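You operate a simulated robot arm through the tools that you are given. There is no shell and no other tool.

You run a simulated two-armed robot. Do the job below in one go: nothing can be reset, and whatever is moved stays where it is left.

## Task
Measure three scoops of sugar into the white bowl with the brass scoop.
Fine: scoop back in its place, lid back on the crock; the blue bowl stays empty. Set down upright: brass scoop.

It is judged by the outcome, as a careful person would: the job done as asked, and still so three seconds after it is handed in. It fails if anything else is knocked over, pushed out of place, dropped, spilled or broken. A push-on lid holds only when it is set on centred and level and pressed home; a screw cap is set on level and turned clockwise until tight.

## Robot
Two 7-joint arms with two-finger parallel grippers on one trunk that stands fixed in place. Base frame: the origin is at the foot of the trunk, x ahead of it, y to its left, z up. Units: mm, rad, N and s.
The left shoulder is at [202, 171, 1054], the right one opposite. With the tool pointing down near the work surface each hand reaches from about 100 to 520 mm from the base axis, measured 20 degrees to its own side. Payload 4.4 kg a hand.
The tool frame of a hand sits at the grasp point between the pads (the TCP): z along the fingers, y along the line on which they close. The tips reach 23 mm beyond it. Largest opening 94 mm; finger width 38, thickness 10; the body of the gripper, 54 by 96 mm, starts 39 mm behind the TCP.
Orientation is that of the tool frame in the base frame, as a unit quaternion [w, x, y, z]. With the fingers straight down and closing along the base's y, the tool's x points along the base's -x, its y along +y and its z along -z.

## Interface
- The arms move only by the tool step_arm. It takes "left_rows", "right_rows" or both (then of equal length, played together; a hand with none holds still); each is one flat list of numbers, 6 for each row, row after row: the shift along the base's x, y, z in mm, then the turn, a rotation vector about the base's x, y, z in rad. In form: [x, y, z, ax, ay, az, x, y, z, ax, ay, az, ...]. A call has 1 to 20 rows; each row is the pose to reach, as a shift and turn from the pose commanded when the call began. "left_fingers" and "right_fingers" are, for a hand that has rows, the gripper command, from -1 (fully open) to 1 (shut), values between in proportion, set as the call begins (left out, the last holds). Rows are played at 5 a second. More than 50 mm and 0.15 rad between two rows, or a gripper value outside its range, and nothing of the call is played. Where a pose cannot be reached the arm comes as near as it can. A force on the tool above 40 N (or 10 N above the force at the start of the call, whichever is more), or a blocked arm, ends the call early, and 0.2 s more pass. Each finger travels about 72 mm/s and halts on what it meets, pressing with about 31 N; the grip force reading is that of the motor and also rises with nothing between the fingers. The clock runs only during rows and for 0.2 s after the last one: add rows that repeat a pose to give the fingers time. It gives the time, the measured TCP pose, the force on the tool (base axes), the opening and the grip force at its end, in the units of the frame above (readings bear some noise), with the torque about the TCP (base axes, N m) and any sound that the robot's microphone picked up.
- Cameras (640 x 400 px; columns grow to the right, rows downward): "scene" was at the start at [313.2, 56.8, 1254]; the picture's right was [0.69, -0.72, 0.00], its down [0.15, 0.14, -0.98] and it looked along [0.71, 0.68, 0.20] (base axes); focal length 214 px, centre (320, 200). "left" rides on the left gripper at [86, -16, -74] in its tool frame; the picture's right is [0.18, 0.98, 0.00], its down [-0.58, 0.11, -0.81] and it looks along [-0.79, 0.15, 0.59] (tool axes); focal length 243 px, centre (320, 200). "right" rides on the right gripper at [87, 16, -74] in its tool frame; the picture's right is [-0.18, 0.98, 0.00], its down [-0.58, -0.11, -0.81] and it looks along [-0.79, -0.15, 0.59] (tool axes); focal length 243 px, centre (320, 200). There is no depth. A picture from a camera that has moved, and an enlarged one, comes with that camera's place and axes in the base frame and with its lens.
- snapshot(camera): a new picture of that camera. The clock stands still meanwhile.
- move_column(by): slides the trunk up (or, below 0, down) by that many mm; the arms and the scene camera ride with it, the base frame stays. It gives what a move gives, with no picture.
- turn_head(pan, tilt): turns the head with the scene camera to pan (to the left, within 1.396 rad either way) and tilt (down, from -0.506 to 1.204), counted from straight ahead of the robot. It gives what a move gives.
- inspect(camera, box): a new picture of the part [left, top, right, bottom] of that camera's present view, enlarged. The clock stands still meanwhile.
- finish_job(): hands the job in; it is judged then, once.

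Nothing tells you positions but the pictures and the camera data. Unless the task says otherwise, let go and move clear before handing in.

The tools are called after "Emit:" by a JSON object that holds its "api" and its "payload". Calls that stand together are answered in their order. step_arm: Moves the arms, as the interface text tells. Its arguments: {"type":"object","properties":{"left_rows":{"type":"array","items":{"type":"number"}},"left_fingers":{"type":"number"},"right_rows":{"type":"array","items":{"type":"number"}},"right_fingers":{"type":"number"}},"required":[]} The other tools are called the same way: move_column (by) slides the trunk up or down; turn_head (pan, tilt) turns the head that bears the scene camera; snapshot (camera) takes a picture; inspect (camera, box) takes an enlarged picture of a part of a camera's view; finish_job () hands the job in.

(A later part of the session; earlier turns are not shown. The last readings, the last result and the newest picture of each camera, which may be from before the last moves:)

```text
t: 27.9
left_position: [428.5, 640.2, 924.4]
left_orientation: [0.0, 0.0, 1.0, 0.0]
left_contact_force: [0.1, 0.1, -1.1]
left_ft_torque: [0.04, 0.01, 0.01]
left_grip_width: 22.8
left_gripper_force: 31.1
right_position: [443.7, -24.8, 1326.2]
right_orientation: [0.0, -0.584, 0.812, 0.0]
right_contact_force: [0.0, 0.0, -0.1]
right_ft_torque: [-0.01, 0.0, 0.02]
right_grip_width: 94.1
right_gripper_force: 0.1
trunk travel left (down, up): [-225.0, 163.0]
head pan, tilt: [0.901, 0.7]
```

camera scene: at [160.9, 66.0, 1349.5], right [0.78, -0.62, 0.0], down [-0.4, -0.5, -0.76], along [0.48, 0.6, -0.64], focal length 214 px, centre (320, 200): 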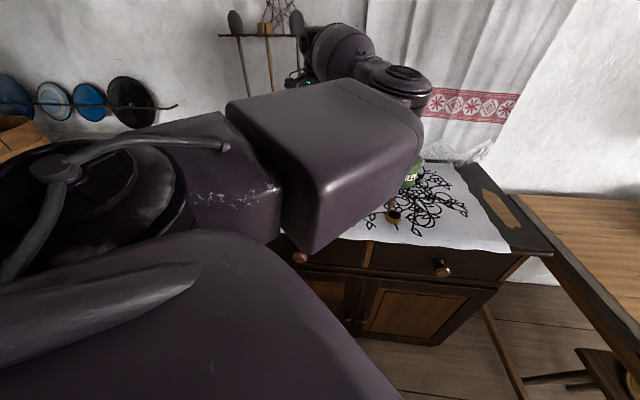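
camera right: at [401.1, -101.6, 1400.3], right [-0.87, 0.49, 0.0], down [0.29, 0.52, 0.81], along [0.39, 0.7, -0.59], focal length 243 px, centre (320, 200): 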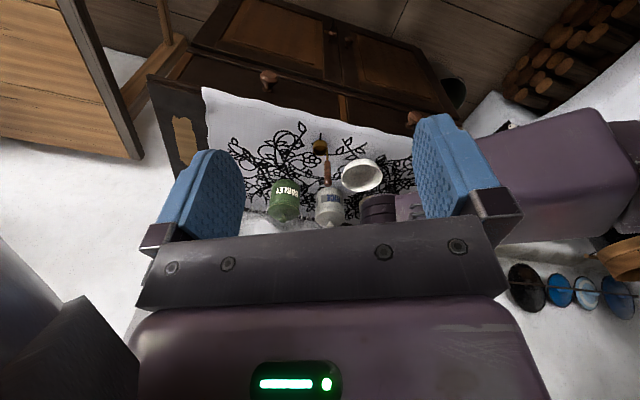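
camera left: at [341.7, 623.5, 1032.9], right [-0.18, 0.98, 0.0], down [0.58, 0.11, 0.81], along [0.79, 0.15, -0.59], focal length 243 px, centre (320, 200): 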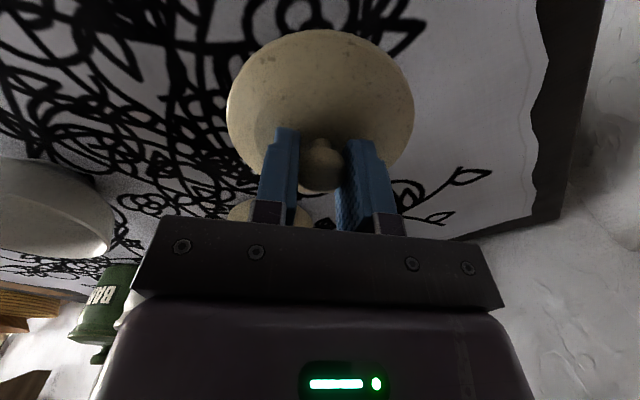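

Still free. I'll continue down.

Emit:
{"api": "step_arm", "payload": {"left_rows": [0, 0, -2, 0, 0, 0, 0, 0, -4, 0, 0, 0]}}

Emit:
{"api": "step_arm", "payload": {"left_rows": [0, 0, -2, 0, 0, 0, 0, 0, -4, 0, 0, 0]}}

Emit:
{"api": "snapshot", "payload": {"camera": "left"}}

```text
t: 28.6
left_position: [427.1, 639.8, 923.4]
left_orientation: [0.002, 0.0, 1.0, 0.002]
left_contact_force: [2.6, 0.7, 13.5]
left_ft_torque: [-0.2, 0.4, 0.07]
left_grip_width: 22.8
left_gripper_force: 30.8
right_position: [443.3, -26.2, 1327.1]
right_orientation: [0.001, -0.584, 0.812, 0.0]
right_contact_force: [0.6, 0.5, -0.7]
right_ft_torque: [0.0, 0.02, 0.0]
right_grip_width: 94.0
right_gripper_force: 0.1
trunk travel left (down, up): [-225.0, 163.0]
head pan, tilt: [0.901, 0.7]
```

```text
t: 29.3
left_position: [429.8, 640.5, 922.1]
left_orientation: [0.003, 0.0, 1.0, 0.004]
left_contact_force: [-5.6, -9.2, 21.0]
left_ft_torque: [-0.23, -0.03, 0.02]
left_grip_width: 22.6
left_gripper_force: 31.0
right_position: [442.8, -27.8, 1325.8]
right_orientation: [0.001, -0.585, 0.811, 0.001]
right_contact_force: [-0.5, -0.3, -0.1]
right_ft_torque: [-0.01, 0.0, 0.02]
right_grip_width: 94.0
right_gripper_force: 0.0
trunk travel left (down, up): [-225.0, 163.0]
head pan, tilt: [0.901, 0.7]
stopped in row 2 (left hand): the force on the tool passed its limit at 41 N (the readings are from after the stop); the commanded pose is now the measured one
```

```text
taken
camera left: at [341.2, 622.8, 996.1], right [-0.18, 0.98, 0.01], down [0.58, 0.1, 0.81], along [0.8, 0.15, -0.59], focal length 243 px, centre (320, 200)
```

left: 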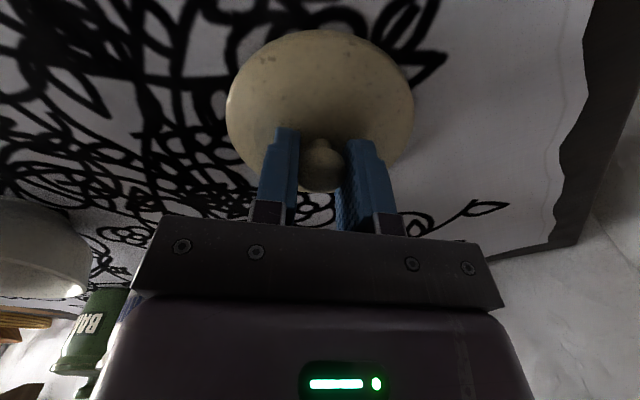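

The lid rests on the cloth, with contact at TCP height about 923.5. I'll ease up slightly, open the fingers and rise.

Emit:
{"api": "step_arm", "payload": {"left_rows": [0, 0, 1.5, 0, 0, 0]}}

Emit:
{"api": "step_arm", "payload": {"left_rows": [0, 0, 0, 0, 0, 0, 0, 0, 0, 0, 0, 0, 0, 0, 0, 0, 0, 0], "left_fingers": -0.2}}

Emit:
{"api": "step_arm", "payload": {"left_rows": [0, 0, 15, 0, 0, 0, 0, 0, 45, 0, 0, 0, 0, 0, 80, 0, 0, 0, 0, 0, 120, 0, 0, 0]}}

Emit:
{"api": "snapshot", "payload": {"camera": "left"}}

```text
t: 29.7
left_position: [427.6, 639.7, 922.2]
left_orientation: [0.002, 0.0, 1.0, 0.004]
left_contact_force: [-3.4, -10.0, 17.1]
left_ft_torque: [0.06, -0.2, -0.02]
left_grip_width: 22.6
left_gripper_force: 30.7
right_position: [442.6, -27.4, 1327.5]
right_orientation: [0.001, -0.584, 0.812, 0.0]
right_contact_force: [1.1, 0.7, -0.1]
right_ft_torque: [-0.01, 0.01, 0.01]
right_grip_width: 94.1
right_gripper_force: 0.0
trunk travel left (down, up): [-225.0, 163.0]
head pan, tilt: [0.901, 0.7]
```

```text
t: 30.5
left_position: [430.3, 640.3, 920.7]
left_orientation: [0.002, 0.0, 1.0, 0.002]
left_contact_force: [-0.3, -0.2, 1.6]
left_ft_torque: [-0.01, -0.01, 0.02]
left_grip_width: 56.7
left_gripper_force: 0.6
right_position: [443.3, -26.2, 1326.4]
right_orientation: [0.0, -0.584, 0.812, 0.0]
right_contact_force: [-0.1, 0.4, -0.3]
right_ft_torque: [0.01, 0.03, -0.02]
right_grip_width: 94.2
right_gripper_force: 0.0
trunk travel left (down, up): [-225.0, 163.0]
head pan, tilt: [0.901, 0.7]
```

```text
t: 31.5
left_position: [429.7, 643.0, 1042.0]
left_orientation: [0.001, 0.0, 1.0, 0.002]
left_contact_force: [-0.9, 0.2, 0.8]
left_ft_torque: [0.04, -0.01, -0.02]
left_grip_width: 56.5
left_gripper_force: 0.0
right_position: [442.9, -26.2, 1326.7]
right_orientation: [0.001, -0.584, 0.812, 0.0]
right_contact_force: [-0.4, 0.4, -0.1]
right_ft_torque: [-0.02, -0.03, 0.02]
right_grip_width: 93.9
right_gripper_force: 0.0
trunk travel left (down, up): [-225.0, 163.0]
head pan, tilt: [0.901, 0.7]
```

```text
taken
camera left: at [341.9, 626.7, 1115.3], right [-0.18, 0.98, 0.0], down [0.58, 0.1, 0.81], along [0.8, 0.15, -0.59], focal length 243 px, centre (320, 200)
```

left: 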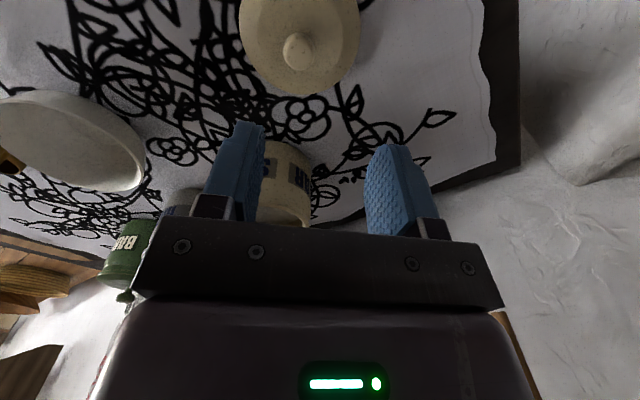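

The lid sits flat on the cloth near [429, 641]. Next I'll look down into the open crock to see the sugar level.

Emit:
{"api": "step_arm", "payload": {"left_rows": [25, -8, 35, 0, 0.1, 0, 52, -17, 70, 0, 0.2, 0, 80, -26, 105, 0, 0.3, 0, 105, -35, 140, 0, 0.4, 0, 130, -43, 160, 0, 0.5, 0]}}

Emit:
{"api": "snapshot", "payload": {"camera": "left"}}

```text
t: 32.7
left_position: [560.6, 596.8, 1199.7]
left_orientation: [-0.247, 0.0, 0.969, 0.003]
left_contact_force: [0.5, 0.5, -0.7]
left_ft_torque: [-0.01, 0.07, 0.01]
left_grip_width: 56.2
left_gripper_force: 0.2
right_position: [442.8, -25.5, 1325.9]
right_orientation: [-0.001, -0.584, 0.811, 0.0]
right_contact_force: [1.3, 0.2, 0.4]
right_ft_torque: [-0.04, -0.03, 0.01]
right_grip_width: 94.1
right_gripper_force: 0.0
trunk travel left (down, up): [-225.0, 163.0]
head pan, tilt: [0.901, 0.7]
```

```text
taken
camera left: at [519.9, 580.5, 1306.5], right [-0.16, 0.98, 0.09], down [0.9, 0.1, 0.43], along [0.41, 0.15, -0.9], focal length 243 px, centre (320, 200)
```

left: 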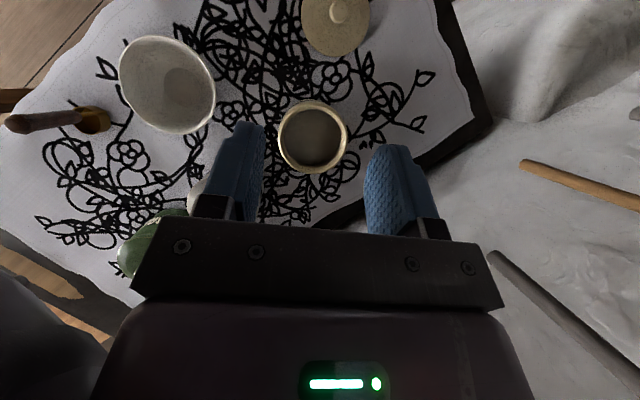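

Excellent overhead view of the crock, lid, bowl and scoop. I'll zoom in on each.

Emit:
{"api": "inspect", "payload": {"camera": "left", "box": [264, 88, 364, 188]}}

Emit:
{"api": "inspect", "payload": {"camera": "left", "box": [0, 20, 240, 170]}}

```text
4.00 times, centred on (314, 138) of left
camera zoom: at [519.9, 580.5, 1306.5], right [-0.16, 0.98, 0.09], down [0.9, 0.1, 0.43], along [0.41, 0.15, -0.9], focal length 970 px, centre (344, 448)
```

zoom: 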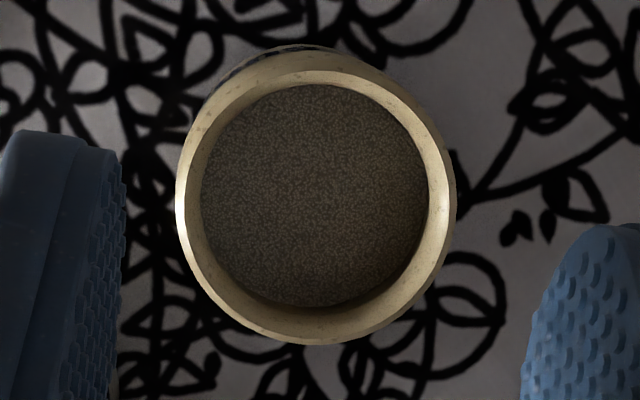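

```text
2.67 times, centred on (120, 95) of left
camera zoom: at [519.9, 580.5, 1306.5], right [-0.16, 0.98, 0.09], down [0.9, 0.1, 0.43], along [0.41, 0.15, -0.9], focal length 647 px, centre (853, 480)
```

zoom: 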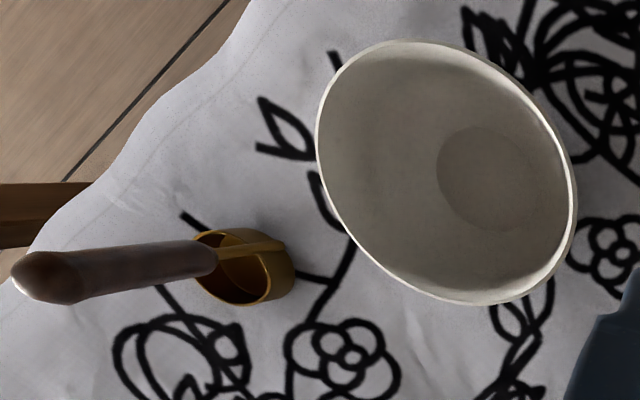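

The sugar lies roughly 30 mm below the crock rim (axis about [585, 613]), and the bowl is centred at about [548, 414] with its rim near z 932. Before taking the scoop I'll test in free air which hand attitudes allow pouring over the bowl.

Emit:
{"api": "step_arm", "payload": {"left_rows": [-18, -32, -10, 0, -0.1, 0, -36, -64, -20, 0, -0.2, 0, -54, -96, -30, 0, -0.3, 0, -72, -128, -40, 0, -0.4, 0, -90, -161, -50, 0, -0.5, 0], "left_fingers": -1}}

Emit:
{"api": "step_arm", "payload": {"left_rows": [0, 0, 0, 0, 0, -0.15, 0, 0, 0, 0, 0, -0.3, 0, 0, 0, 0, 0, -0.45, 0, 0, 0, 0, 0, -0.6, 0, 0, 0, 0, 0, -0.75, 0, 0, 0, 0, 0, -0.9, 0, 0, 0, 0, 0, -1.05, 0, 0, 0, 0, 0, -1.2, 0, 0, 0, 0, 0, -1.35, 0, 0, 0, 0, 0, -1.5, 0, 0, 0, 0, 0, -1.5708]}}

Emit:
{"api": "snapshot", "payload": {"camera": "left"}}

```text
t: 33.9
left_position: [467.0, 441.4, 1148.1]
left_orientation: [0.004, -0.005, 1.0, 0.003]
left_contact_force: [0.5, -0.3, -1.0]
left_ft_torque: [0.0, -0.03, 0.0]
left_grip_width: 93.9
left_gripper_force: 0.0
right_position: [442.7, -26.1, 1328.2]
right_orientation: [0.001, -0.584, 0.812, 0.0]
right_contact_force: [-0.7, 0.7, -0.2]
right_ft_torque: [0.04, 0.03, 0.0]
right_grip_width: 93.8
right_gripper_force: 0.1
trunk travel left (down, up): [-225.0, 163.0]
head pan, tilt: [0.901, 0.7]
```

```text
t: 36.3
left_position: [468.9, 437.5, 1150.5]
left_orientation: [0.003, 0.708, 0.706, 0.0]
left_contact_force: [-0.2, -0.1, 0.1]
left_ft_torque: [-0.03, -0.01, 0.01]
left_grip_width: 94.1
left_gripper_force: 0.0
right_position: [443.8, -25.2, 1327.1]
right_orientation: [0.001, -0.583, 0.812, 0.001]
right_contact_force: [0.0, -0.1, -0.1]
right_ft_torque: [0.01, 0.0, 0.02]
right_grip_width: 93.7
right_gripper_force: 0.1
trunk travel left (down, up): [-225.0, 163.0]
head pan, tilt: [0.901, 0.7]
```

```text
taken
camera left: at [452.6, 524.3, 1224.4], right [0.98, 0.18, 0.01], down [0.1, -0.58, 0.81], along [0.15, -0.8, -0.59], focal length 243 px, centre (320, 200)
```

left: 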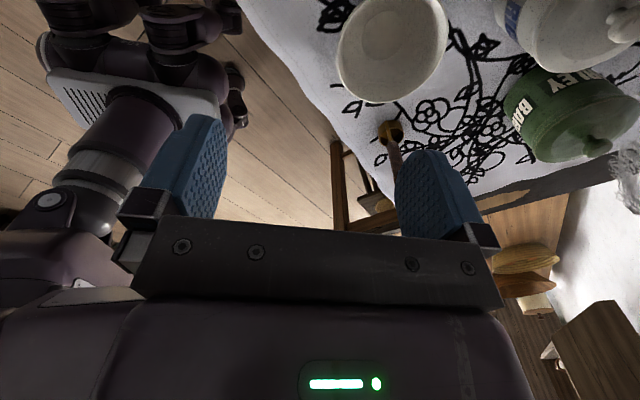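

The hand turns to yaw -90° without trouble. Now I'll test tilting it forward into a pouring attitude, in free air at a safe height.

Emit:
{"api": "step_arm", "payload": {"left_rows": [0, 0, 0, 0, -0.15, 0, 0, 0, 0, 0, -0.3, 0, 0, 0, 0, 0, -0.45, 0, 0, 0, 0, 0, -0.6, 0, 0, 0, 0, 0, -0.75, 0, 0, 0, 0, 0, -0.9, 0, 0, 0, 0, 0, -1.05, 0]}}

Emit:
{"api": "step_arm", "payload": {"left_rows": [0, 0, 0, 0, -0.15, 0, 0, 0, 0, 0, -0.3, 0, 0, 0, 0, 0, -0.45, 0, 0, 0, 0, 0, -0.6, 0, 0, 0, 0, 0, -0.75, 0, 0, 0, 0, 0, -0.9, 0]}}

Emit:
{"api": "snapshot", "payload": {"camera": "right"}}

Emit:
{"api": "snapshot", "payload": {"camera": "left"}}

Emit:
{"api": "snapshot", "payload": {"camera": "scene"}}

```text
t: 37.9
left_position: [464.4, 444.1, 1145.9]
left_orientation: [0.348, 0.61, 0.617, 0.356]
left_contact_force: [0.0, 0.0, 0.0]
left_ft_torque: [0.02, -0.01, 0.01]
left_grip_width: 93.9
left_gripper_force: 0.1
right_position: [442.2, -26.1, 1327.1]
right_orientation: [0.001, -0.584, 0.812, 0.0]
right_contact_force: [0.3, -0.3, 0.3]
right_ft_torque: [0.01, -0.04, 0.01]
right_grip_width: 93.9
right_gripper_force: 0.1
trunk travel left (down, up): [-225.0, 163.0]
head pan, tilt: [0.901, 0.7]
```

```text
t: 39.5
left_position: [456.1, 447.4, 1199.8]
left_orientation: [0.561, 0.473, 0.333, 0.592]
left_contact_force: [0.7, 1.3, -0.2]
left_ft_torque: [-0.02, 0.01, -0.05]
left_grip_width: 94.0
left_gripper_force: 0.0
left hand out of reach, approached as far as the arm can: row 4, 5, 6
right_position: [445.0, -23.1, 1327.0]
right_orientation: [-0.001, -0.585, 0.811, 0.001]
right_contact_force: [0.1, 0.2, -0.1]
right_ft_torque: [-0.06, 0.03, -0.01]
right_grip_width: 94.0
right_gripper_force: 0.1
trunk travel left (down, up): [-225.0, 163.0]
head pan, tilt: [0.901, 0.7]
stopped in row 6 (left hand): the arm was blocked; the commanded pose is now the measured one
```

```text
taken
camera right: at [400.8, -100.4, 1400.7], right [-0.87, 0.49, 0.0], down [0.29, 0.52, 0.81], along [0.39, 0.7, -0.59], focal length 243 px, centre (320, 200)
```

right: 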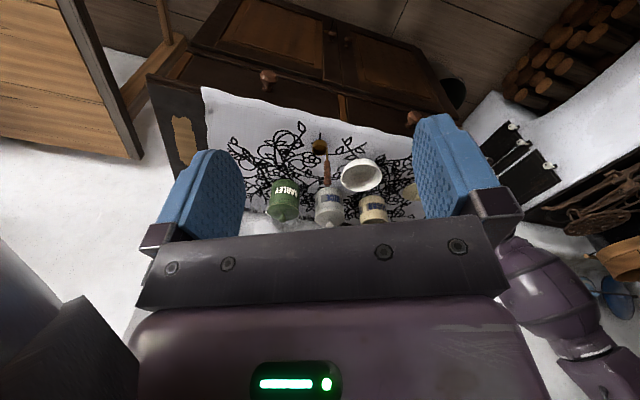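

```text
taken
camera left: at [397.4, 544.9, 1176.5], right [-0.33, 0.03, 0.94], down [-0.84, -0.47, -0.28], along [0.44, -0.88, 0.18], focal length 243 px, centre (320, 200)
```

left: 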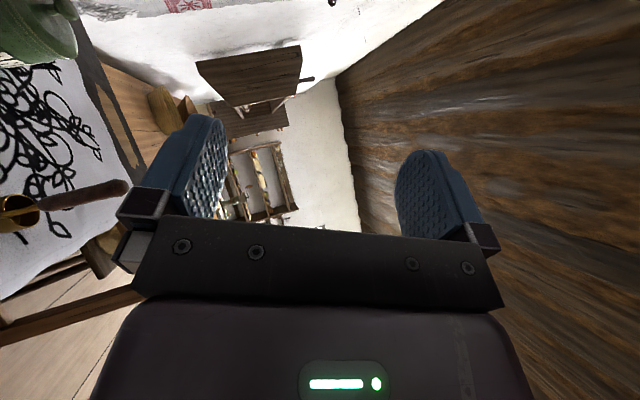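

```text
taken
camera scene: at [161.5, 67.6, 1349.3], right [0.78, -0.62, 0.0], down [-0.4, -0.51, -0.76], along [0.47, 0.6, -0.65], focal length 214 px, centre (320, 200)
```

scene: 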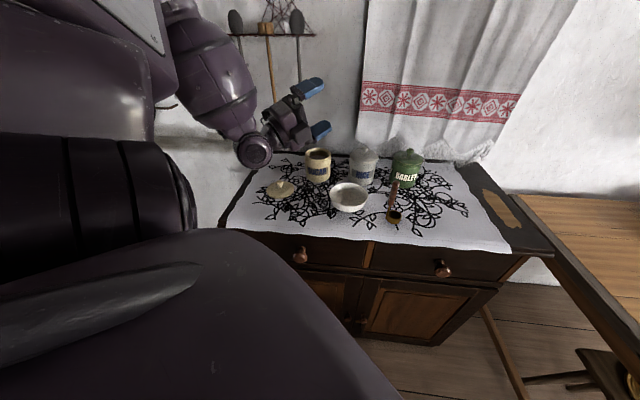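

The forward tilt works to about 109° before the wrist hits its limit. A nearly horizontal grip rolled about the finger axis should pour better, so I'll test that attitude in free air over the bowl.

Emit:
{"api": "step_arm", "payload": {"left_rows": [17, -21, -10, 0.09, 0.095, 0.035, 34, -43, -20, 0.18, 0.19, 0.069, 50, -64, -40, 0.27, 0.284, 0.104, 67, -86, -60, 0.36, 0.378, 0.138, 84, -107, -80, 0.451, 0.473, 0.173]}}

Emit:
{"api": "snapshot", "payload": {"camera": "scene"}}

Emit:
{"api": "snapshot", "payload": {"camera": "left"}}

```text
t: 40.7
left_position: [432.1, 412.7, 1081.3]
left_orientation: [0.299, 0.68, 0.353, 0.569]
left_contact_force: [-0.7, 1.0, -0.3]
left_ft_torque: [-0.02, -0.01, -0.09]
left_grip_width: 94.1
left_gripper_force: 0.0
left hand out of reach, approached as far as the arm can: row 1, 2, 3, 4, 5
right_position: [442.1, -18.4, 1327.6]
right_orientation: [-0.001, -0.585, 0.811, -0.002]
right_contact_force: [-0.3, 1.7, 0.8]
right_ft_torque: [-0.06, -0.02, 0.02]
right_grip_width: 93.9
right_gripper_force: 0.0
trunk travel left (down, up): [-225.0, 163.0]
head pan, tilt: [0.901, 0.7]
```

```text
taken
camera scene: at [160.6, 72.3, 1349.2], right [0.78, -0.62, 0.0], down [-0.4, -0.51, -0.76], along [0.48, 0.6, -0.65], focal length 214 px, centre (320, 200)
```

scene: 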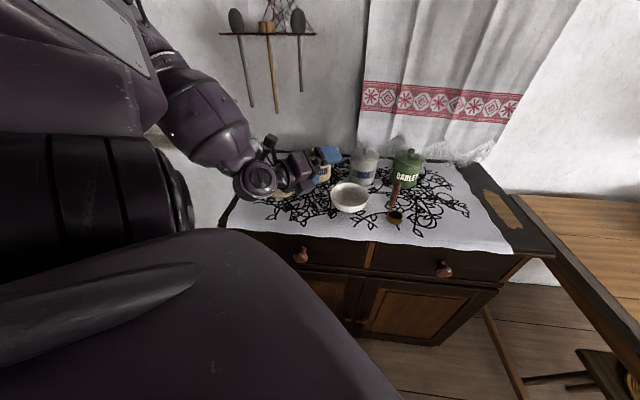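

```text
taken
camera left: at [364.7, 493.9, 1129.2], right [0.16, -0.41, 0.9], down [-0.84, -0.54, -0.1], along [0.52, -0.74, -0.43], focal length 243 px, centre (320, 200)
```

left: 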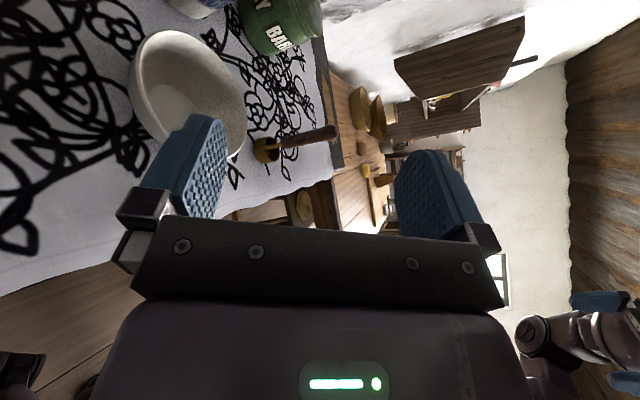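

The attitude is reachable but not this far forward at the current trunk height. I'll raise the hand a little and lower the trunk to bring the shoulder nearer the working height.

Emit:
{"api": "step_arm", "payload": {"left_rows": [-94, 60, -10, 0, 0, 0, -84, 60, 10, 0, 0, 0]}}

Emit:
{"api": "move_column", "payload": {"by": -100}}

Emit:
{"api": "snapshot", "payload": {"camera": "scene"}}

Emit:
{"api": "snapshot", "payload": {"camera": "right"}}

```text
refused: row 1 steps farther than a row can; nothing moved
```

```text
t: 41.6
left_position: [445.7, 409.6, 945.8]
left_orientation: [0.253, 0.731, 0.376, 0.509]
left_contact_force: [-11.2, 8.7, 34.3]
left_ft_torque: [1.1, 0.57, 0.22]
left_grip_width: 86.9
left_gripper_force: 0.0
right_position: [450.4, -29.4, 1247.0]
right_orientation: [-0.009, -0.584, 0.812, 0.009]
right_contact_force: [-0.2, -0.8, 1.2]
right_ft_torque: [0.07, 0.03, -0.01]
right_grip_width: 94.0
right_gripper_force: 0.1
trunk travel left (down, up): [-153.0, 235.0]
head pan, tilt: [0.901, 0.7]
stopped: the force on the tool passed its limit at 178 N (the readings are from after the stop); the commanded pose is now the measured one
```

```text
taken
camera scene: at [225.0, 63.4, 1270.0], right [0.78, -0.62, 0.0], down [-0.4, -0.5, -0.77], along [0.48, 0.6, -0.64], focal length 214 px, centre (320, 200)
```

scene: 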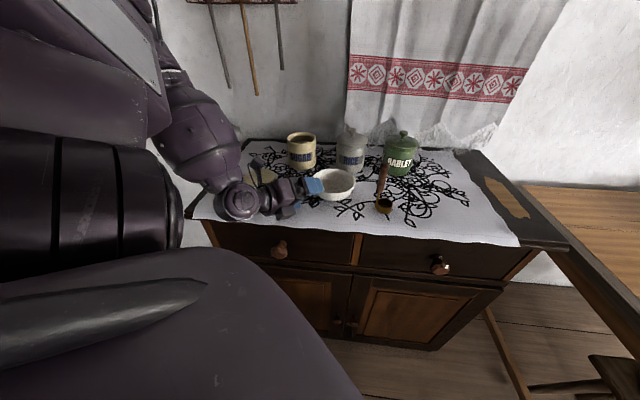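

```text
taken
camera right: at [408.6, -104.9, 1322.1], right [-0.87, 0.49, 0.02], down [0.31, 0.51, 0.8], along [0.38, 0.71, -0.6], focal length 243 px, centre (320, 200)
```

right: 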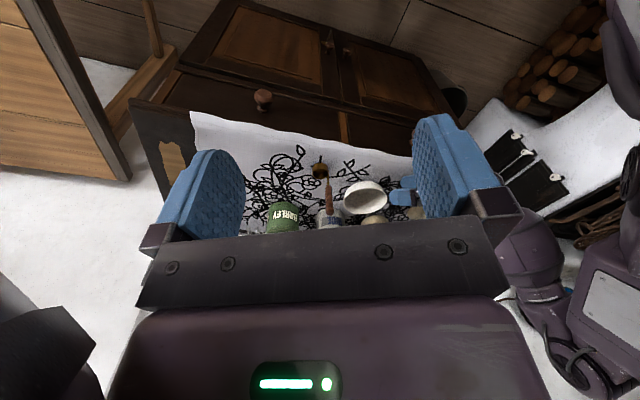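

The first call was refused, so the trunk lowered the hand until it pressed on something (34 N remaining). I'll look closely before moving anything.

Emit:
{"api": "inspect", "payload": {"camera": "scene", "box": [220, 120, 420, 245]}}

Emit:
{"api": "snapshot", "payload": {"camera": "left"}}

Emit:
{"api": "inspect", "payload": {"camera": "right", "box": [240, 120, 440, 245]}}

```text
3.20 times, centred on (320, 182) of scene
camera zoom: at [225.0, 63.4, 1270.0], right [0.78, -0.62, 0.0], down [-0.4, -0.5, -0.77], along [0.48, 0.6, -0.64], focal length 686 px, centre (320, 256)
```

zoom: 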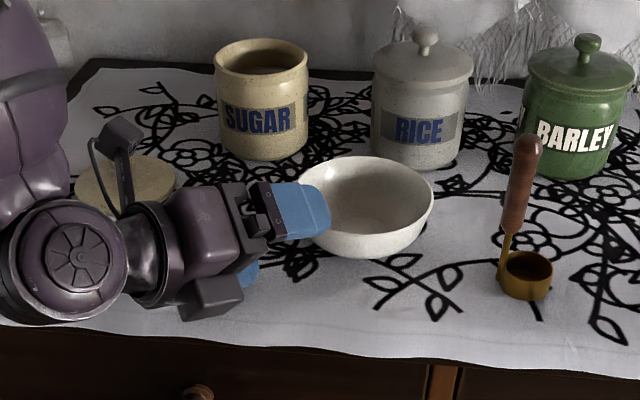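

```text
taken
camera left: at [387.8, 488.5, 1007.0], right [0.32, -0.43, 0.84], down [-0.84, -0.54, 0.04], along [0.44, -0.72, -0.54], focal length 243 px, centre (320, 200)
```

left: 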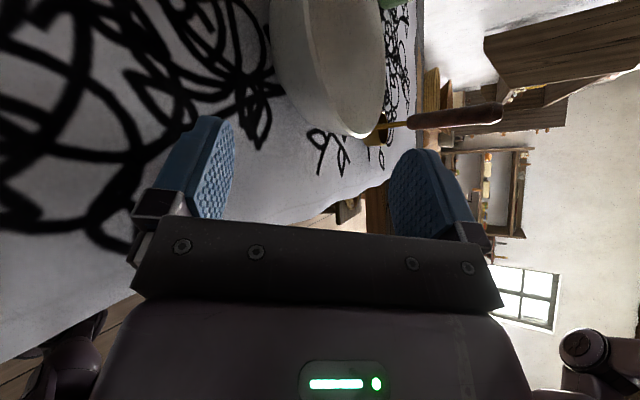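

```text
3.20 times, centred on (340, 182) of right
camera zoom: at [408.6, -104.9, 1322.1], right [-0.87, 0.49, 0.02], down [0.31, 0.51, 0.8], along [0.38, 0.71, -0.6], focal length 776 px, centre (256, 256)
```

zoom: 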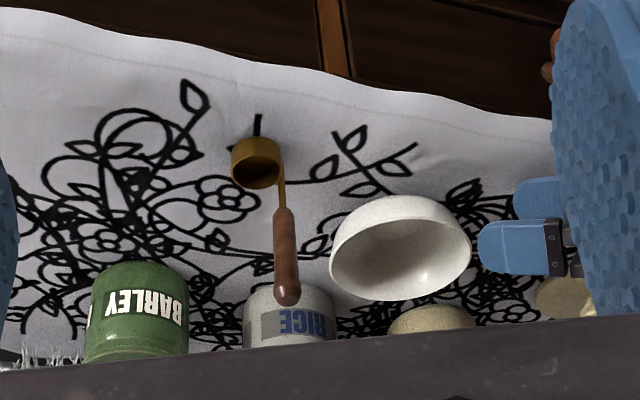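

The lower finger is pressing on the cloth; the bowl, scoop and crocks seem untouched. I'll lift the hand straight up now.

Emit:
{"api": "step_arm", "payload": {"left_rows": [0, 0, 20, 0, 0, 0, 0, 0, 45, 0, 0, 0, 0, 0, 70, 0, 0, 0, 0, 0, 100, 0, 0, 0]}}

Emit:
{"api": "snapshot", "payload": {"camera": "scene"}}

Emit:
{"api": "inspect", "payload": {"camera": "scene", "box": [220, 120, 420, 245]}}

```text
t: 42.6
left_position: [471.0, 447.9, 1025.9]
left_orientation: [0.254, 0.733, 0.378, 0.506]
left_contact_force: [0.4, -0.1, 0.5]
left_ft_torque: [0.02, 0.0, 0.02]
left_grip_width: 94.2
left_gripper_force: 0.2
left hand out of reach, approached as far as the arm can: row 1, 2, 3, 4
right_position: [452.0, -26.5, 1245.5]
right_orientation: [-0.011, -0.584, 0.812, 0.008]
right_contact_force: [0.4, -1.2, -0.3]
right_ft_torque: [0.06, 0.01, 0.0]
right_grip_width: 94.1
right_gripper_force: 0.2
trunk travel left (down, up): [-153.0, 235.0]
head pan, tilt: [0.901, 0.7]
```

```text
taken
camera scene: at [227.1, 64.7, 1269.3], right [0.78, -0.62, 0.0], down [-0.4, -0.5, -0.77], along [0.48, 0.6, -0.64], focal length 214 px, centre (320, 200)
```

scene: 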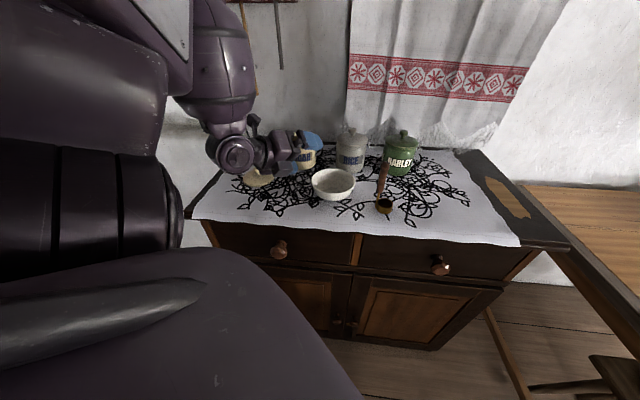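

```text
3.20 times, centred on (320, 182) of scene
camera zoom: at [227.1, 64.7, 1269.3], right [0.78, -0.62, 0.0], down [-0.4, -0.5, -0.77], along [0.48, 0.6, -0.64], focal length 686 px, centre (320, 256)
```

zoom: 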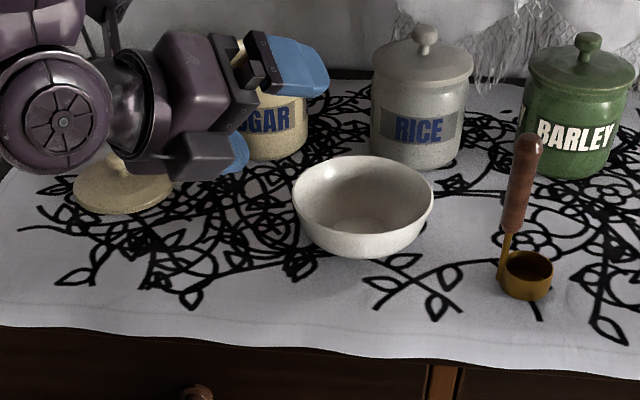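

Everything is intact: bowl, scoop, lid and crocks are all in place. I'll bring the left hand back to the straight-down attitude, rising as I go, in one call at a time.

Emit:
{"api": "step_arm", "payload": {"left_rows": [0.2, 5.3, 8.5, -0.076, 0.038, 0.11, 0.5, 10.6, 17, -0.152, 0.076, 0.22, 0.7, 15.9, 25.5, -0.228, 0.115, 0.331, 1, 21.2, 34, -0.304, 0.153, 0.441, 1.2, 26.5, 42.5, -0.38, 0.191, 0.551, 1.5, 31.8, 51, -0.456, 0.229, 0.661, 1.7, 37.1, 59.5, -0.532, 0.267, 0.771, 2, 42.4, 68, -0.608, 0.305, 0.881, 2.2, 47.7, 76.5, -0.685, 0.344, 0.992, 2.5, 53, 85, -0.761, 0.382, 1.102, 2.7, 58.3, 93.5, -0.837, 0.42, 1.212, 3, 63.6, 102, -0.913, 0.458, 1.322, 3.2, 68.9, 110.5, -0.989, 0.496, 1.432, 3.5, 74.2, 119, -1.065, 0.535, 1.543, 3.7, 79.5, 127.5, -1.141, 0.573, 1.653, 4, 84.8, 136, -1.217, 0.611, 1.763, 4.2, 90.1, 144.5, -1.293, 0.649, 1.873]}}

Emit:
{"api": "snapshot", "payload": {"camera": "scene"}}

Emit:
{"api": "snapshot", "payload": {"camera": "left"}}

```text
t: 46.2
left_position: [475.9, 537.8, 1170.0]
left_orientation: [-0.001, -0.001, 1.0, -0.002]
left_contact_force: [-0.1, -0.1, -0.6]
left_ft_torque: [0.0, 0.02, 0.03]
left_grip_width: 93.8
left_gripper_force: 0.1
left hand out of reach, approached as far as the arm can: row 1, 2, 3, 4, 5, 6
right_position: [454.2, -24.5, 1244.7]
right_orientation: [-0.012, -0.585, 0.811, 0.008]
right_contact_force: [-0.7, -0.7, -0.1]
right_ft_torque: [0.02, 0.01, 0.0]
right_grip_width: 94.3
right_gripper_force: 0.0
trunk travel left (down, up): [-153.0, 235.0]
head pan, tilt: [0.901, 0.7]
```

```text
taken
camera scene: at [227.8, 66.4, 1269.0], right [0.78, -0.62, 0.0], down [-0.4, -0.51, -0.76], along [0.48, 0.6, -0.64], focal length 214 px, centre (320, 200)
```

scene: 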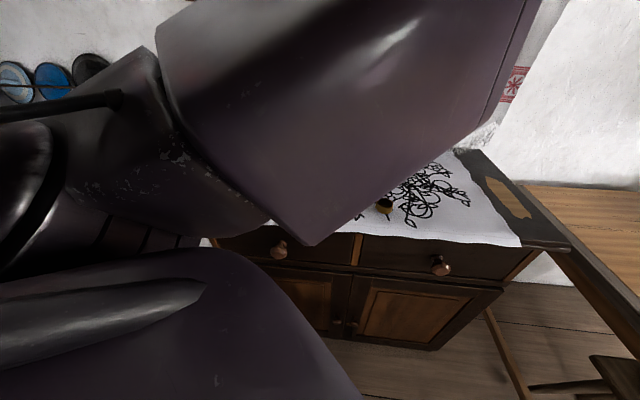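

```text
taken
camera left: at [389.6, 522.8, 1245.1], right [-0.19, 0.98, 0.0], down [0.58, 0.11, 0.81], along [0.79, 0.15, -0.59], focal length 243 px, centre (320, 200)
```

left: 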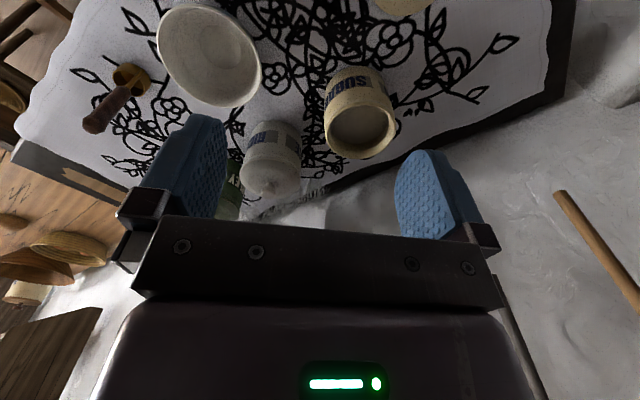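

The hand is straight-down again. Now I'll test leaning it back by 0.5 rad above the crock, which would leave plenty of tilt range for pouring.

Emit:
{"api": "step_arm", "payload": {"left_rows": [22, 20, -10, 0, 0.1, 0, 44, 40, -25, 0, 0.2, 0, 66, 60, -40, 0, 0.3, 0, 88, 80, -55, 0, 0.4, 0, 109, 98, -70, 0, 0.5, 0]}}

Emit:
{"api": "snapshot", "payload": {"camera": "left"}}

```text
t: 47.4
left_position: [585.1, 636.4, 1100.0]
left_orientation: [-0.248, -0.001, 0.969, -0.002]
left_contact_force: [0.3, -0.7, -0.8]
left_ft_torque: [-0.02, 0.03, 0.02]
left_grip_width: 94.2
left_gripper_force: 0.1
right_position: [452.8, -24.6, 1243.9]
right_orientation: [-0.013, -0.584, 0.812, 0.008]
right_contact_force: [0.6, -0.2, -0.2]
right_ft_torque: [-0.05, 0.0, 0.02]
right_grip_width: 93.8
right_gripper_force: 0.1
trunk travel left (down, up): [-153.0, 235.0]
head pan, tilt: [0.901, 0.7]
```

```text
taken
camera left: at [544.6, 620.6, 1206.8], right [-0.16, 0.98, 0.09], down [0.9, 0.11, 0.43], along [0.41, 0.15, -0.9], focal length 243 px, centre (320, 200)
```

left: 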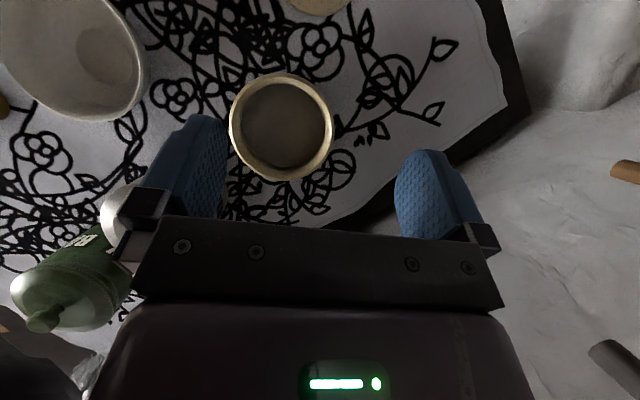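

Leaning back 0.5 rad at the crock is reachable, and the rim centre comes out at about [583, 612, 980]. Now I'll test the pouring tilt with this yaw over the bowl, in free air at a safe height.

Emit:
{"api": "step_arm", "payload": {"left_rows": [-22, -39, 10, 0, -0.1, 0, -44, -78, 15, 0, -0.2, 0, -66, -117, 20, 0, -0.3, 0, -88, -156, 20, 0, -0.4, 0, -110, -196, 20, 0, -0.5, 0]}}

Emit:
{"api": "step_arm", "payload": {"left_rows": [0, 0, 0, 0, -0.15, 0, 0, 0, 0, 0, -0.3, 0, 0, 0, 0, 0, -0.45, 0, 0, 0, 0, 0, -0.6, 0, 0, 0, 0, 0, -0.75, 0, 0, 0, 0, 0, -0.9, 0, 0, 0, 0, 0, -1.05, 0, 0, 0, 0, 0, -1.2, 0, 0, 0, 0, 0, -1.35, 0]}}

Emit:
{"api": "snapshot", "payload": {"camera": "scene"}}

Emit:
{"api": "snapshot", "payload": {"camera": "left"}}

```text
t: 48.6
left_position: [470.9, 439.6, 1121.9]
left_orientation: [0.001, -0.001, 1.0, -0.001]
left_contact_force: [-0.4, -0.4, 0.2]
left_ft_torque: [-0.01, 0.01, -0.02]
left_grip_width: 94.0
left_gripper_force: 0.1
right_position: [452.6, -26.9, 1246.9]
right_orientation: [-0.01, -0.583, 0.812, 0.007]
right_contact_force: [-0.5, -0.3, 0.6]
right_ft_torque: [0.01, 0.0, 0.03]
right_grip_width: 93.8
right_gripper_force: 0.0
trunk travel left (down, up): [-153.0, 235.0]
head pan, tilt: [0.901, 0.7]
```

```text
t: 49.8
left_position: [453.4, 459.5, 1082.9]
left_orientation: [0.283, -0.019, 0.958, 0.03]
left_contact_force: [0.4, -0.1, 0.0]
left_ft_torque: [-0.01, 0.04, 0.02]
left_grip_width: 93.9
left_gripper_force: 0.0
left hand out of reach, approached as far as the arm can: row 6
right_position: [452.5, -25.0, 1245.1]
right_orientation: [-0.01, -0.585, 0.811, 0.009]
right_contact_force: [-1.0, 0.8, 0.0]
right_ft_torque: [-0.03, 0.0, 0.03]
right_grip_width: 94.2
right_gripper_force: 0.1
trunk travel left (down, up): [-153.0, 235.0]
head pan, tilt: [0.901, 0.7]
stopped in row 6 (left hand): the arm was blocked; the commanded pose is now the measured one
```

```text
taken
camera scene: at [227.5, 66.2, 1269.1], right [0.78, -0.62, 0.0], down [-0.4, -0.5, -0.76], along [0.48, 0.6, -0.64], focal length 214 px, centre (320, 200)
```

scene: 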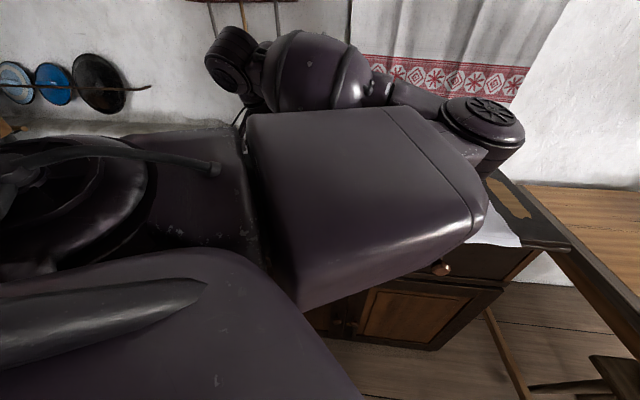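

```text
taken
camera left: at [342.2, 437.6, 1097.7], right [-0.21, 0.98, -0.05], down [0.05, 0.07, 1.0], along [0.98, 0.2, -0.06], focal length 243 px, centre (320, 200)
```

left: 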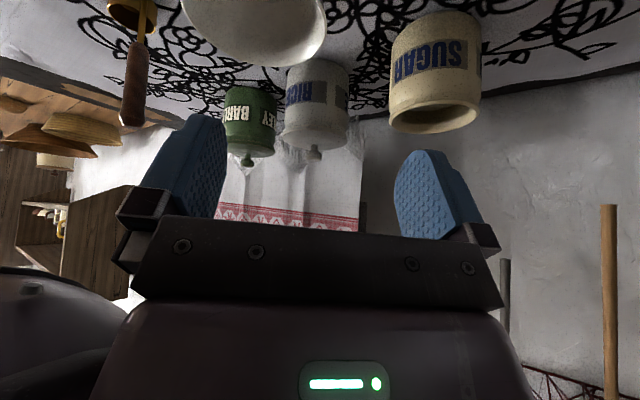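

In this arm branch the elbow sits to the right of the hand, so forward tilt is blocked early, but pointing the tool to the left should be natural. I'll return to straight-down and test tilting toward +y from the right side of the bowl.

Emit:
{"api": "step_arm", "payload": {"left_rows": [5, -5, 20, -0.015, 0.143, -0.01, 10, -10, 40, -0.03, 0.287, -0.02, 15, -15, 55, -0.046, 0.43, -0.03, 20, -20, 67, -0.061, 0.574, -0.039]}}

Emit:
{"api": "snapshot", "payload": {"camera": "scene"}}

```text
t: 50.8
left_position: [472.7, 442.5, 1151.0]
left_orientation: [0.0, -0.003, 1.0, -0.001]
left_contact_force: [-0.1, 0.5, 0.1]
left_ft_torque: [-0.01, 0.0, 0.0]
left_grip_width: 94.1
left_gripper_force: 0.0
right_position: [453.0, -25.5, 1245.1]
right_orientation: [-0.012, -0.584, 0.812, 0.008]
right_contact_force: [0.3, -0.1, -0.5]
right_ft_torque: [0.03, -0.02, 0.01]
right_grip_width: 93.9
right_gripper_force: 0.1
trunk travel left (down, up): [-153.0, 235.0]
head pan, tilt: [0.901, 0.7]
```

```text
taken
camera scene: at [227.5, 66.0, 1269.1], right [0.78, -0.62, 0.0], down [-0.4, -0.5, -0.76], along [0.48, 0.6, -0.64], focal length 214 px, centre (320, 200)
```

scene: 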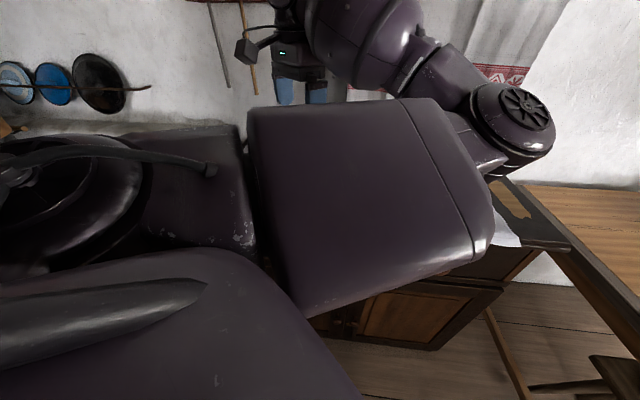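

The forearm comes from the right, so tilting the tool toward +y is indeed natural here. I'll move to the right side of the bowl and tilt gradually in free air.

Emit:
{"api": "step_arm", "payload": {"left_rows": [19, -26, -5, 0, 0, 0, 38, -52, -10, 0, 0, 0, 57, -78, -15, 0, 0, 0, 75, -103, -20, 0, 0, 0]}}

Emit:
{"api": "step_arm", "payload": {"left_rows": [0, 0, 0, 0.15, 0, 0, 0, 0, 0, 0.3, 0, 0, 0, 0, 0, 0.45, 0, 0, 0, 0, 0, 0.6, 0, 0, 0, 0, 0, 0.75, 0, 0, 0, 0, 0, 0.9, 0, 0, 0, 0, 0, 1.05, 0, 0]}}

Emit:
{"api": "snapshot", "payload": {"camera": "scene"}}

Emit:
{"api": "snapshot", "payload": {"camera": "right"}}

```text
t: 51.5
left_position: [482.4, 445.2, 1149.9]
left_orientation: [0.014, -0.093, 0.996, 0.003]
left_contact_force: [0.6, 0.2, -0.5]
left_ft_torque: [-0.01, 0.01, 0.02]
left_grip_width: 94.1
left_gripper_force: 0.1
right_position: [453.7, -25.6, 1244.9]
right_orientation: [-0.011, -0.585, 0.811, 0.008]
right_contact_force: [0.2, -0.3, 1.0]
right_ft_torque: [-0.04, 0.0, 0.0]
right_grip_width: 94.4
right_gripper_force: 0.1
trunk travel left (down, up): [-153.0, 235.0]
head pan, tilt: [0.901, 0.7]
stopped in row 3 (left hand): the arm was blocked; the commanded pose is now the measured one
```

```text
t: 53.3
left_position: [454.4, 483.3, 1165.1]
left_orientation: [0.038, -0.14, 0.85, 0.507]
left_contact_force: [-0.6, 0.6, 0.2]
left_ft_torque: [0.02, 0.01, -0.06]
left_grip_width: 93.9
left_gripper_force: 0.0
right_position: [452.3, -25.6, 1246.4]
right_orientation: [-0.011, -0.584, 0.812, 0.007]
right_contact_force: [0.6, 0.6, 0.8]
right_ft_torque: [0.04, -0.05, 0.03]
right_grip_width: 93.9
right_gripper_force: 0.1
trunk travel left (down, up): [-153.0, 235.0]
head pan, tilt: [0.901, 0.7]
stopped in row 7 (left hand): the arm was blocked; the commanded pose is now the measured one
```

```text
taken
camera scene: at [227.0, 65.9, 1269.3], right [0.78, -0.62, 0.0], down [-0.4, -0.5, -0.77], along [0.48, 0.6, -0.64], focal length 214 px, centre (320, 200)
```

scene: 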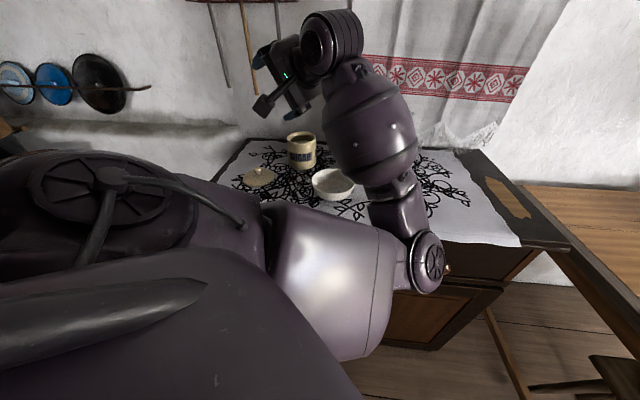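

```text
taken
camera right: at [410.7, -102.2, 1321.2], right [-0.87, 0.49, 0.02], down [0.31, 0.52, 0.8], along [0.38, 0.7, -0.6], focal length 243 px, centre (320, 200)
```

right: 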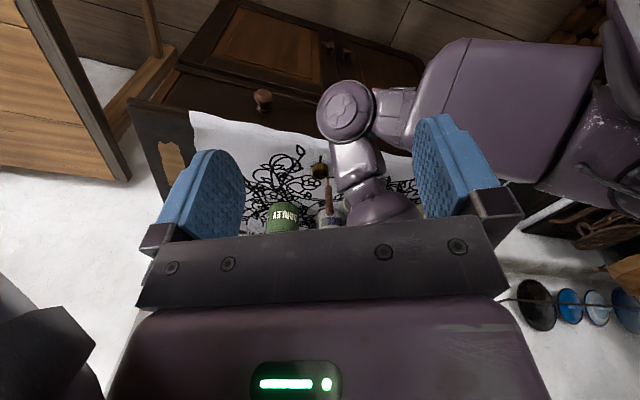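

The arm flipped to a low-elbow branch, with the hand now pointing left and the table clear. I'll continue slowly from here toward the pour spot to see if this branch works.

Emit:
{"api": "step_arm", "payload": {"left_rows": [9, -14, 0, 0, 0, 0, 18, -28, 0, 0, 0, 0, 27, -42, 0, 0, 0, 0, 36, -56, 0, 0, 0, 0, 45, -70, 0, 0, 0, 0, 54, -84, 0, 0, 0, 0, 63, -98, 0, 0, 0, 0, 72, -112, 0, 0, 0, 0, 82, -128, 0, 0, 0, 0, 94, -144, 0, 0, 0, 0]}}

Emit:
{"api": "snapshot", "payload": {"camera": "scene"}}

```text
t: 54.6
left_position: [459.3, 471.7, 1159.7]
left_orientation: [-0.01, -0.223, 0.844, 0.488]
left_contact_force: [0.6, 0.0, 0.3]
left_ft_torque: [0.01, -0.02, 0.0]
left_grip_width: 94.0
left_gripper_force: 0.0
right_position: [452.9, -24.5, 1246.7]
right_orientation: [-0.011, -0.585, 0.811, 0.007]
right_contact_force: [-0.7, 0.8, 0.7]
right_ft_torque: [0.03, -0.02, -0.01]
right_grip_width: 94.1
right_gripper_force: 0.1
trunk travel left (down, up): [-153.0, 235.0]
head pan, tilt: [0.901, 0.7]
stopped in row 6 (left hand): the arm was blocked; the commanded pose is now the measured one
```

```text
taken
camera scene: at [227.4, 66.3, 1269.1], right [0.78, -0.62, 0.0], down [-0.4, -0.5, -0.76], along [0.48, 0.6, -0.64], focal length 214 px, centre (320, 200)
```

scene: 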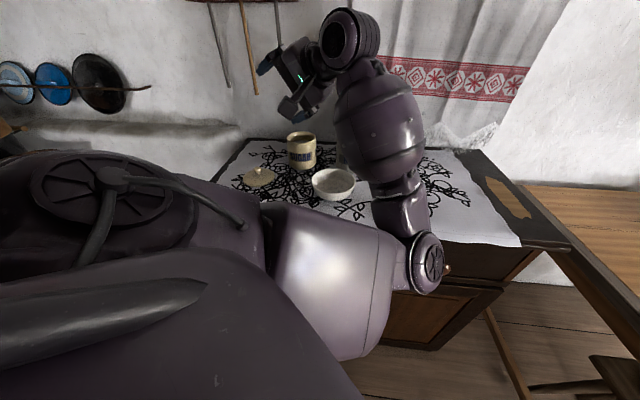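

This branch is stuck against a joint limit, so the elbow-out branch (yaw −90°) is the useful one. I'll turn the hand to straight-down with yaw −90° to get back into it.

Emit:
{"api": "step_arm", "payload": {"left_rows": [0, 0, 2, -0.0547, 0.0525, -0.1172, 0, 0, 4, -0.1094, 0.105, -0.2344, 0, 0, 6, -0.1641, 0.1575, -0.3516, 0, 0, 8, -0.2188, 0.21, -0.4688, 0, 0, 10, -0.2735, 0.2625, -0.586, 0, 0, 12, -0.3282, 0.315, -0.7032, 0, 0, 14, -0.3829, 0.3675, -0.8204, 0, 0, 16, -0.4376, 0.42, -0.9376, 0, 0, 18, -0.4923, 0.4725, -1.0548, 0, 0, 20, -0.547, 0.525, -1.172, 0, 0, 20, -0.6017, 0.5775, -1.2892, 0, 0, 20, -0.6564, 0.63, -1.4064, 0, 0, 20, -0.7111, 0.6825, -1.5236, 0, 0, 20, -0.7658, 0.735, -1.6408, 0, 0, 20, -0.8205, 0.7875, -1.758, 0, 0, 20, -0.875, 0.84, -1.875]}}

Emit:
{"api": "snapshot", "payload": {"camera": "scene"}}

```text
t: 58.0
left_position: [462.4, 470.0, 1178.2]
left_orientation: [0.0, 0.711, 0.703, -0.004]
left_contact_force: [0.1, 0.4, -0.2]
left_ft_torque: [0.01, -0.01, 0.01]
left_grip_width: 94.0
left_gripper_force: 0.1
right_position: [452.9, -25.4, 1246.2]
right_orientation: [-0.011, -0.584, 0.812, 0.008]
right_contact_force: [-0.4, -0.1, 0.4]
right_ft_torque: [0.0, 0.0, -0.02]
right_grip_width: 94.0
right_gripper_force: 0.1
trunk travel left (down, up): [-153.0, 235.0]
head pan, tilt: [0.901, 0.7]
```

```text
taken
camera scene: at [227.4, 66.0, 1269.1], right [0.78, -0.62, 0.0], down [-0.4, -0.5, -0.76], along [0.48, 0.6, -0.64], focal length 214 px, centre (320, 200)
```

scene: 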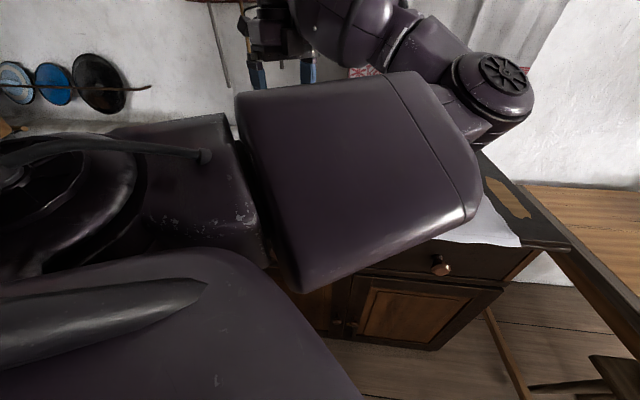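

Back to straight-down at yaw −90°. I'll tilt forward gradually again to see which branch the arm takes from here.

Emit:
{"api": "step_arm", "payload": {"left_rows": [0, 0, 0, 0, -0.15, 0, 0, 0, 0, 0, -0.3, 0, 0, 0, 0, 0, -0.45, 0, 0, 0, 0, 0, -0.6, 0, 0, 0, 0, 0, -0.75, 0, 0, 0, 0, 0, -0.9, 0, 0, 0, 0, 0, -1.05, 0, 0, 0, 0, 0, -1.2, 0]}}

Emit:
{"api": "snapshot", "payload": {"camera": "scene"}}

```text
t: 59.8
left_position: [461.1, 468.9, 1177.5]
left_orientation: [0.398, 0.587, 0.581, 0.399]
left_contact_force: [-0.2, 0.0, 0.7]
left_ft_torque: [0.01, 0.0, -0.02]
left_grip_width: 94.0
left_gripper_force: 0.1
right_position: [452.7, -24.5, 1246.2]
right_orientation: [-0.01, -0.584, 0.812, 0.007]
right_contact_force: [-0.5, -0.7, -0.5]
right_ft_torque: [-0.05, 0.0, 0.02]
right_grip_width: 94.0
right_gripper_force: 0.0
trunk travel left (down, up): [-153.0, 235.0]
head pan, tilt: [0.901, 0.7]
```

```text
taken
camera scene: at [226.7, 66.2, 1269.4], right [0.78, -0.62, 0.0], down [-0.4, -0.5, -0.77], along [0.48, 0.6, -0.64], focal length 214 px, centre (320, 200)
```

scene: 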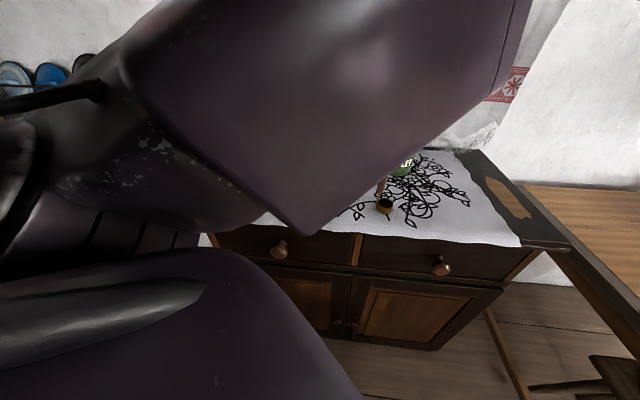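

Tracking is perfect to 69°. I'll go on tilting.

Emit:
{"api": "step_arm", "payload": {"left_rows": [0, 0, 0, 0, -0.12, 0, 0, 0, 0, 0, -0.24, 0, 0, 0, 0, 0, -0.36, 0, 0, 0, 0, 0, -0.48, 0, 0, 0, 0, 0, -0.6, 0, 0, 0, 0, 0, -0.72, 0]}}

Emit:
{"api": "snapshot", "payload": {"camera": "scene"}}

```text
t: 61.2
left_position: [479.0, 474.8, 1168.6]
left_orientation: [0.575, 0.411, 0.405, 0.58]
left_contact_force: [-0.5, -0.4, -0.4]
left_ft_torque: [0.01, -0.03, -0.01]
left_grip_width: 94.2
left_gripper_force: 0.0
left hand out of reach, approached as far as the arm can: row 1, 2, 3, 4, 5, 6
right_position: [453.9, -23.6, 1244.9]
right_orientation: [-0.012, -0.584, 0.811, 0.008]
right_contact_force: [0.5, 0.5, 0.2]
right_ft_torque: [0.0, 0.05, 0.01]
right_grip_width: 94.1
right_gripper_force: 0.1
trunk travel left (down, up): [-153.0, 235.0]
head pan, tilt: [0.901, 0.7]
```

```text
taken
camera scene: at [228.7, 67.0, 1268.6], right [0.78, -0.62, 0.0], down [-0.4, -0.51, -0.76], along [0.47, 0.6, -0.65], focal length 214 px, centre (320, 200)
```

scene: 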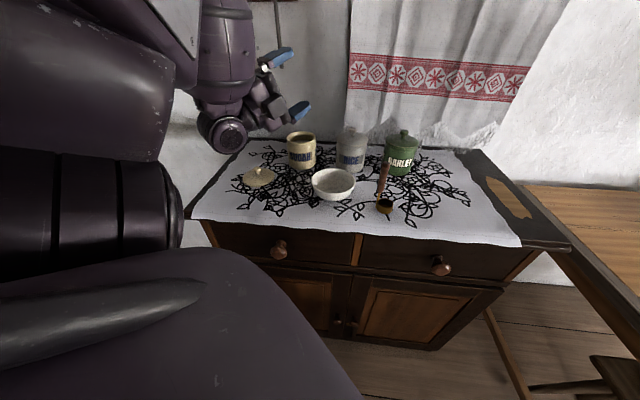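

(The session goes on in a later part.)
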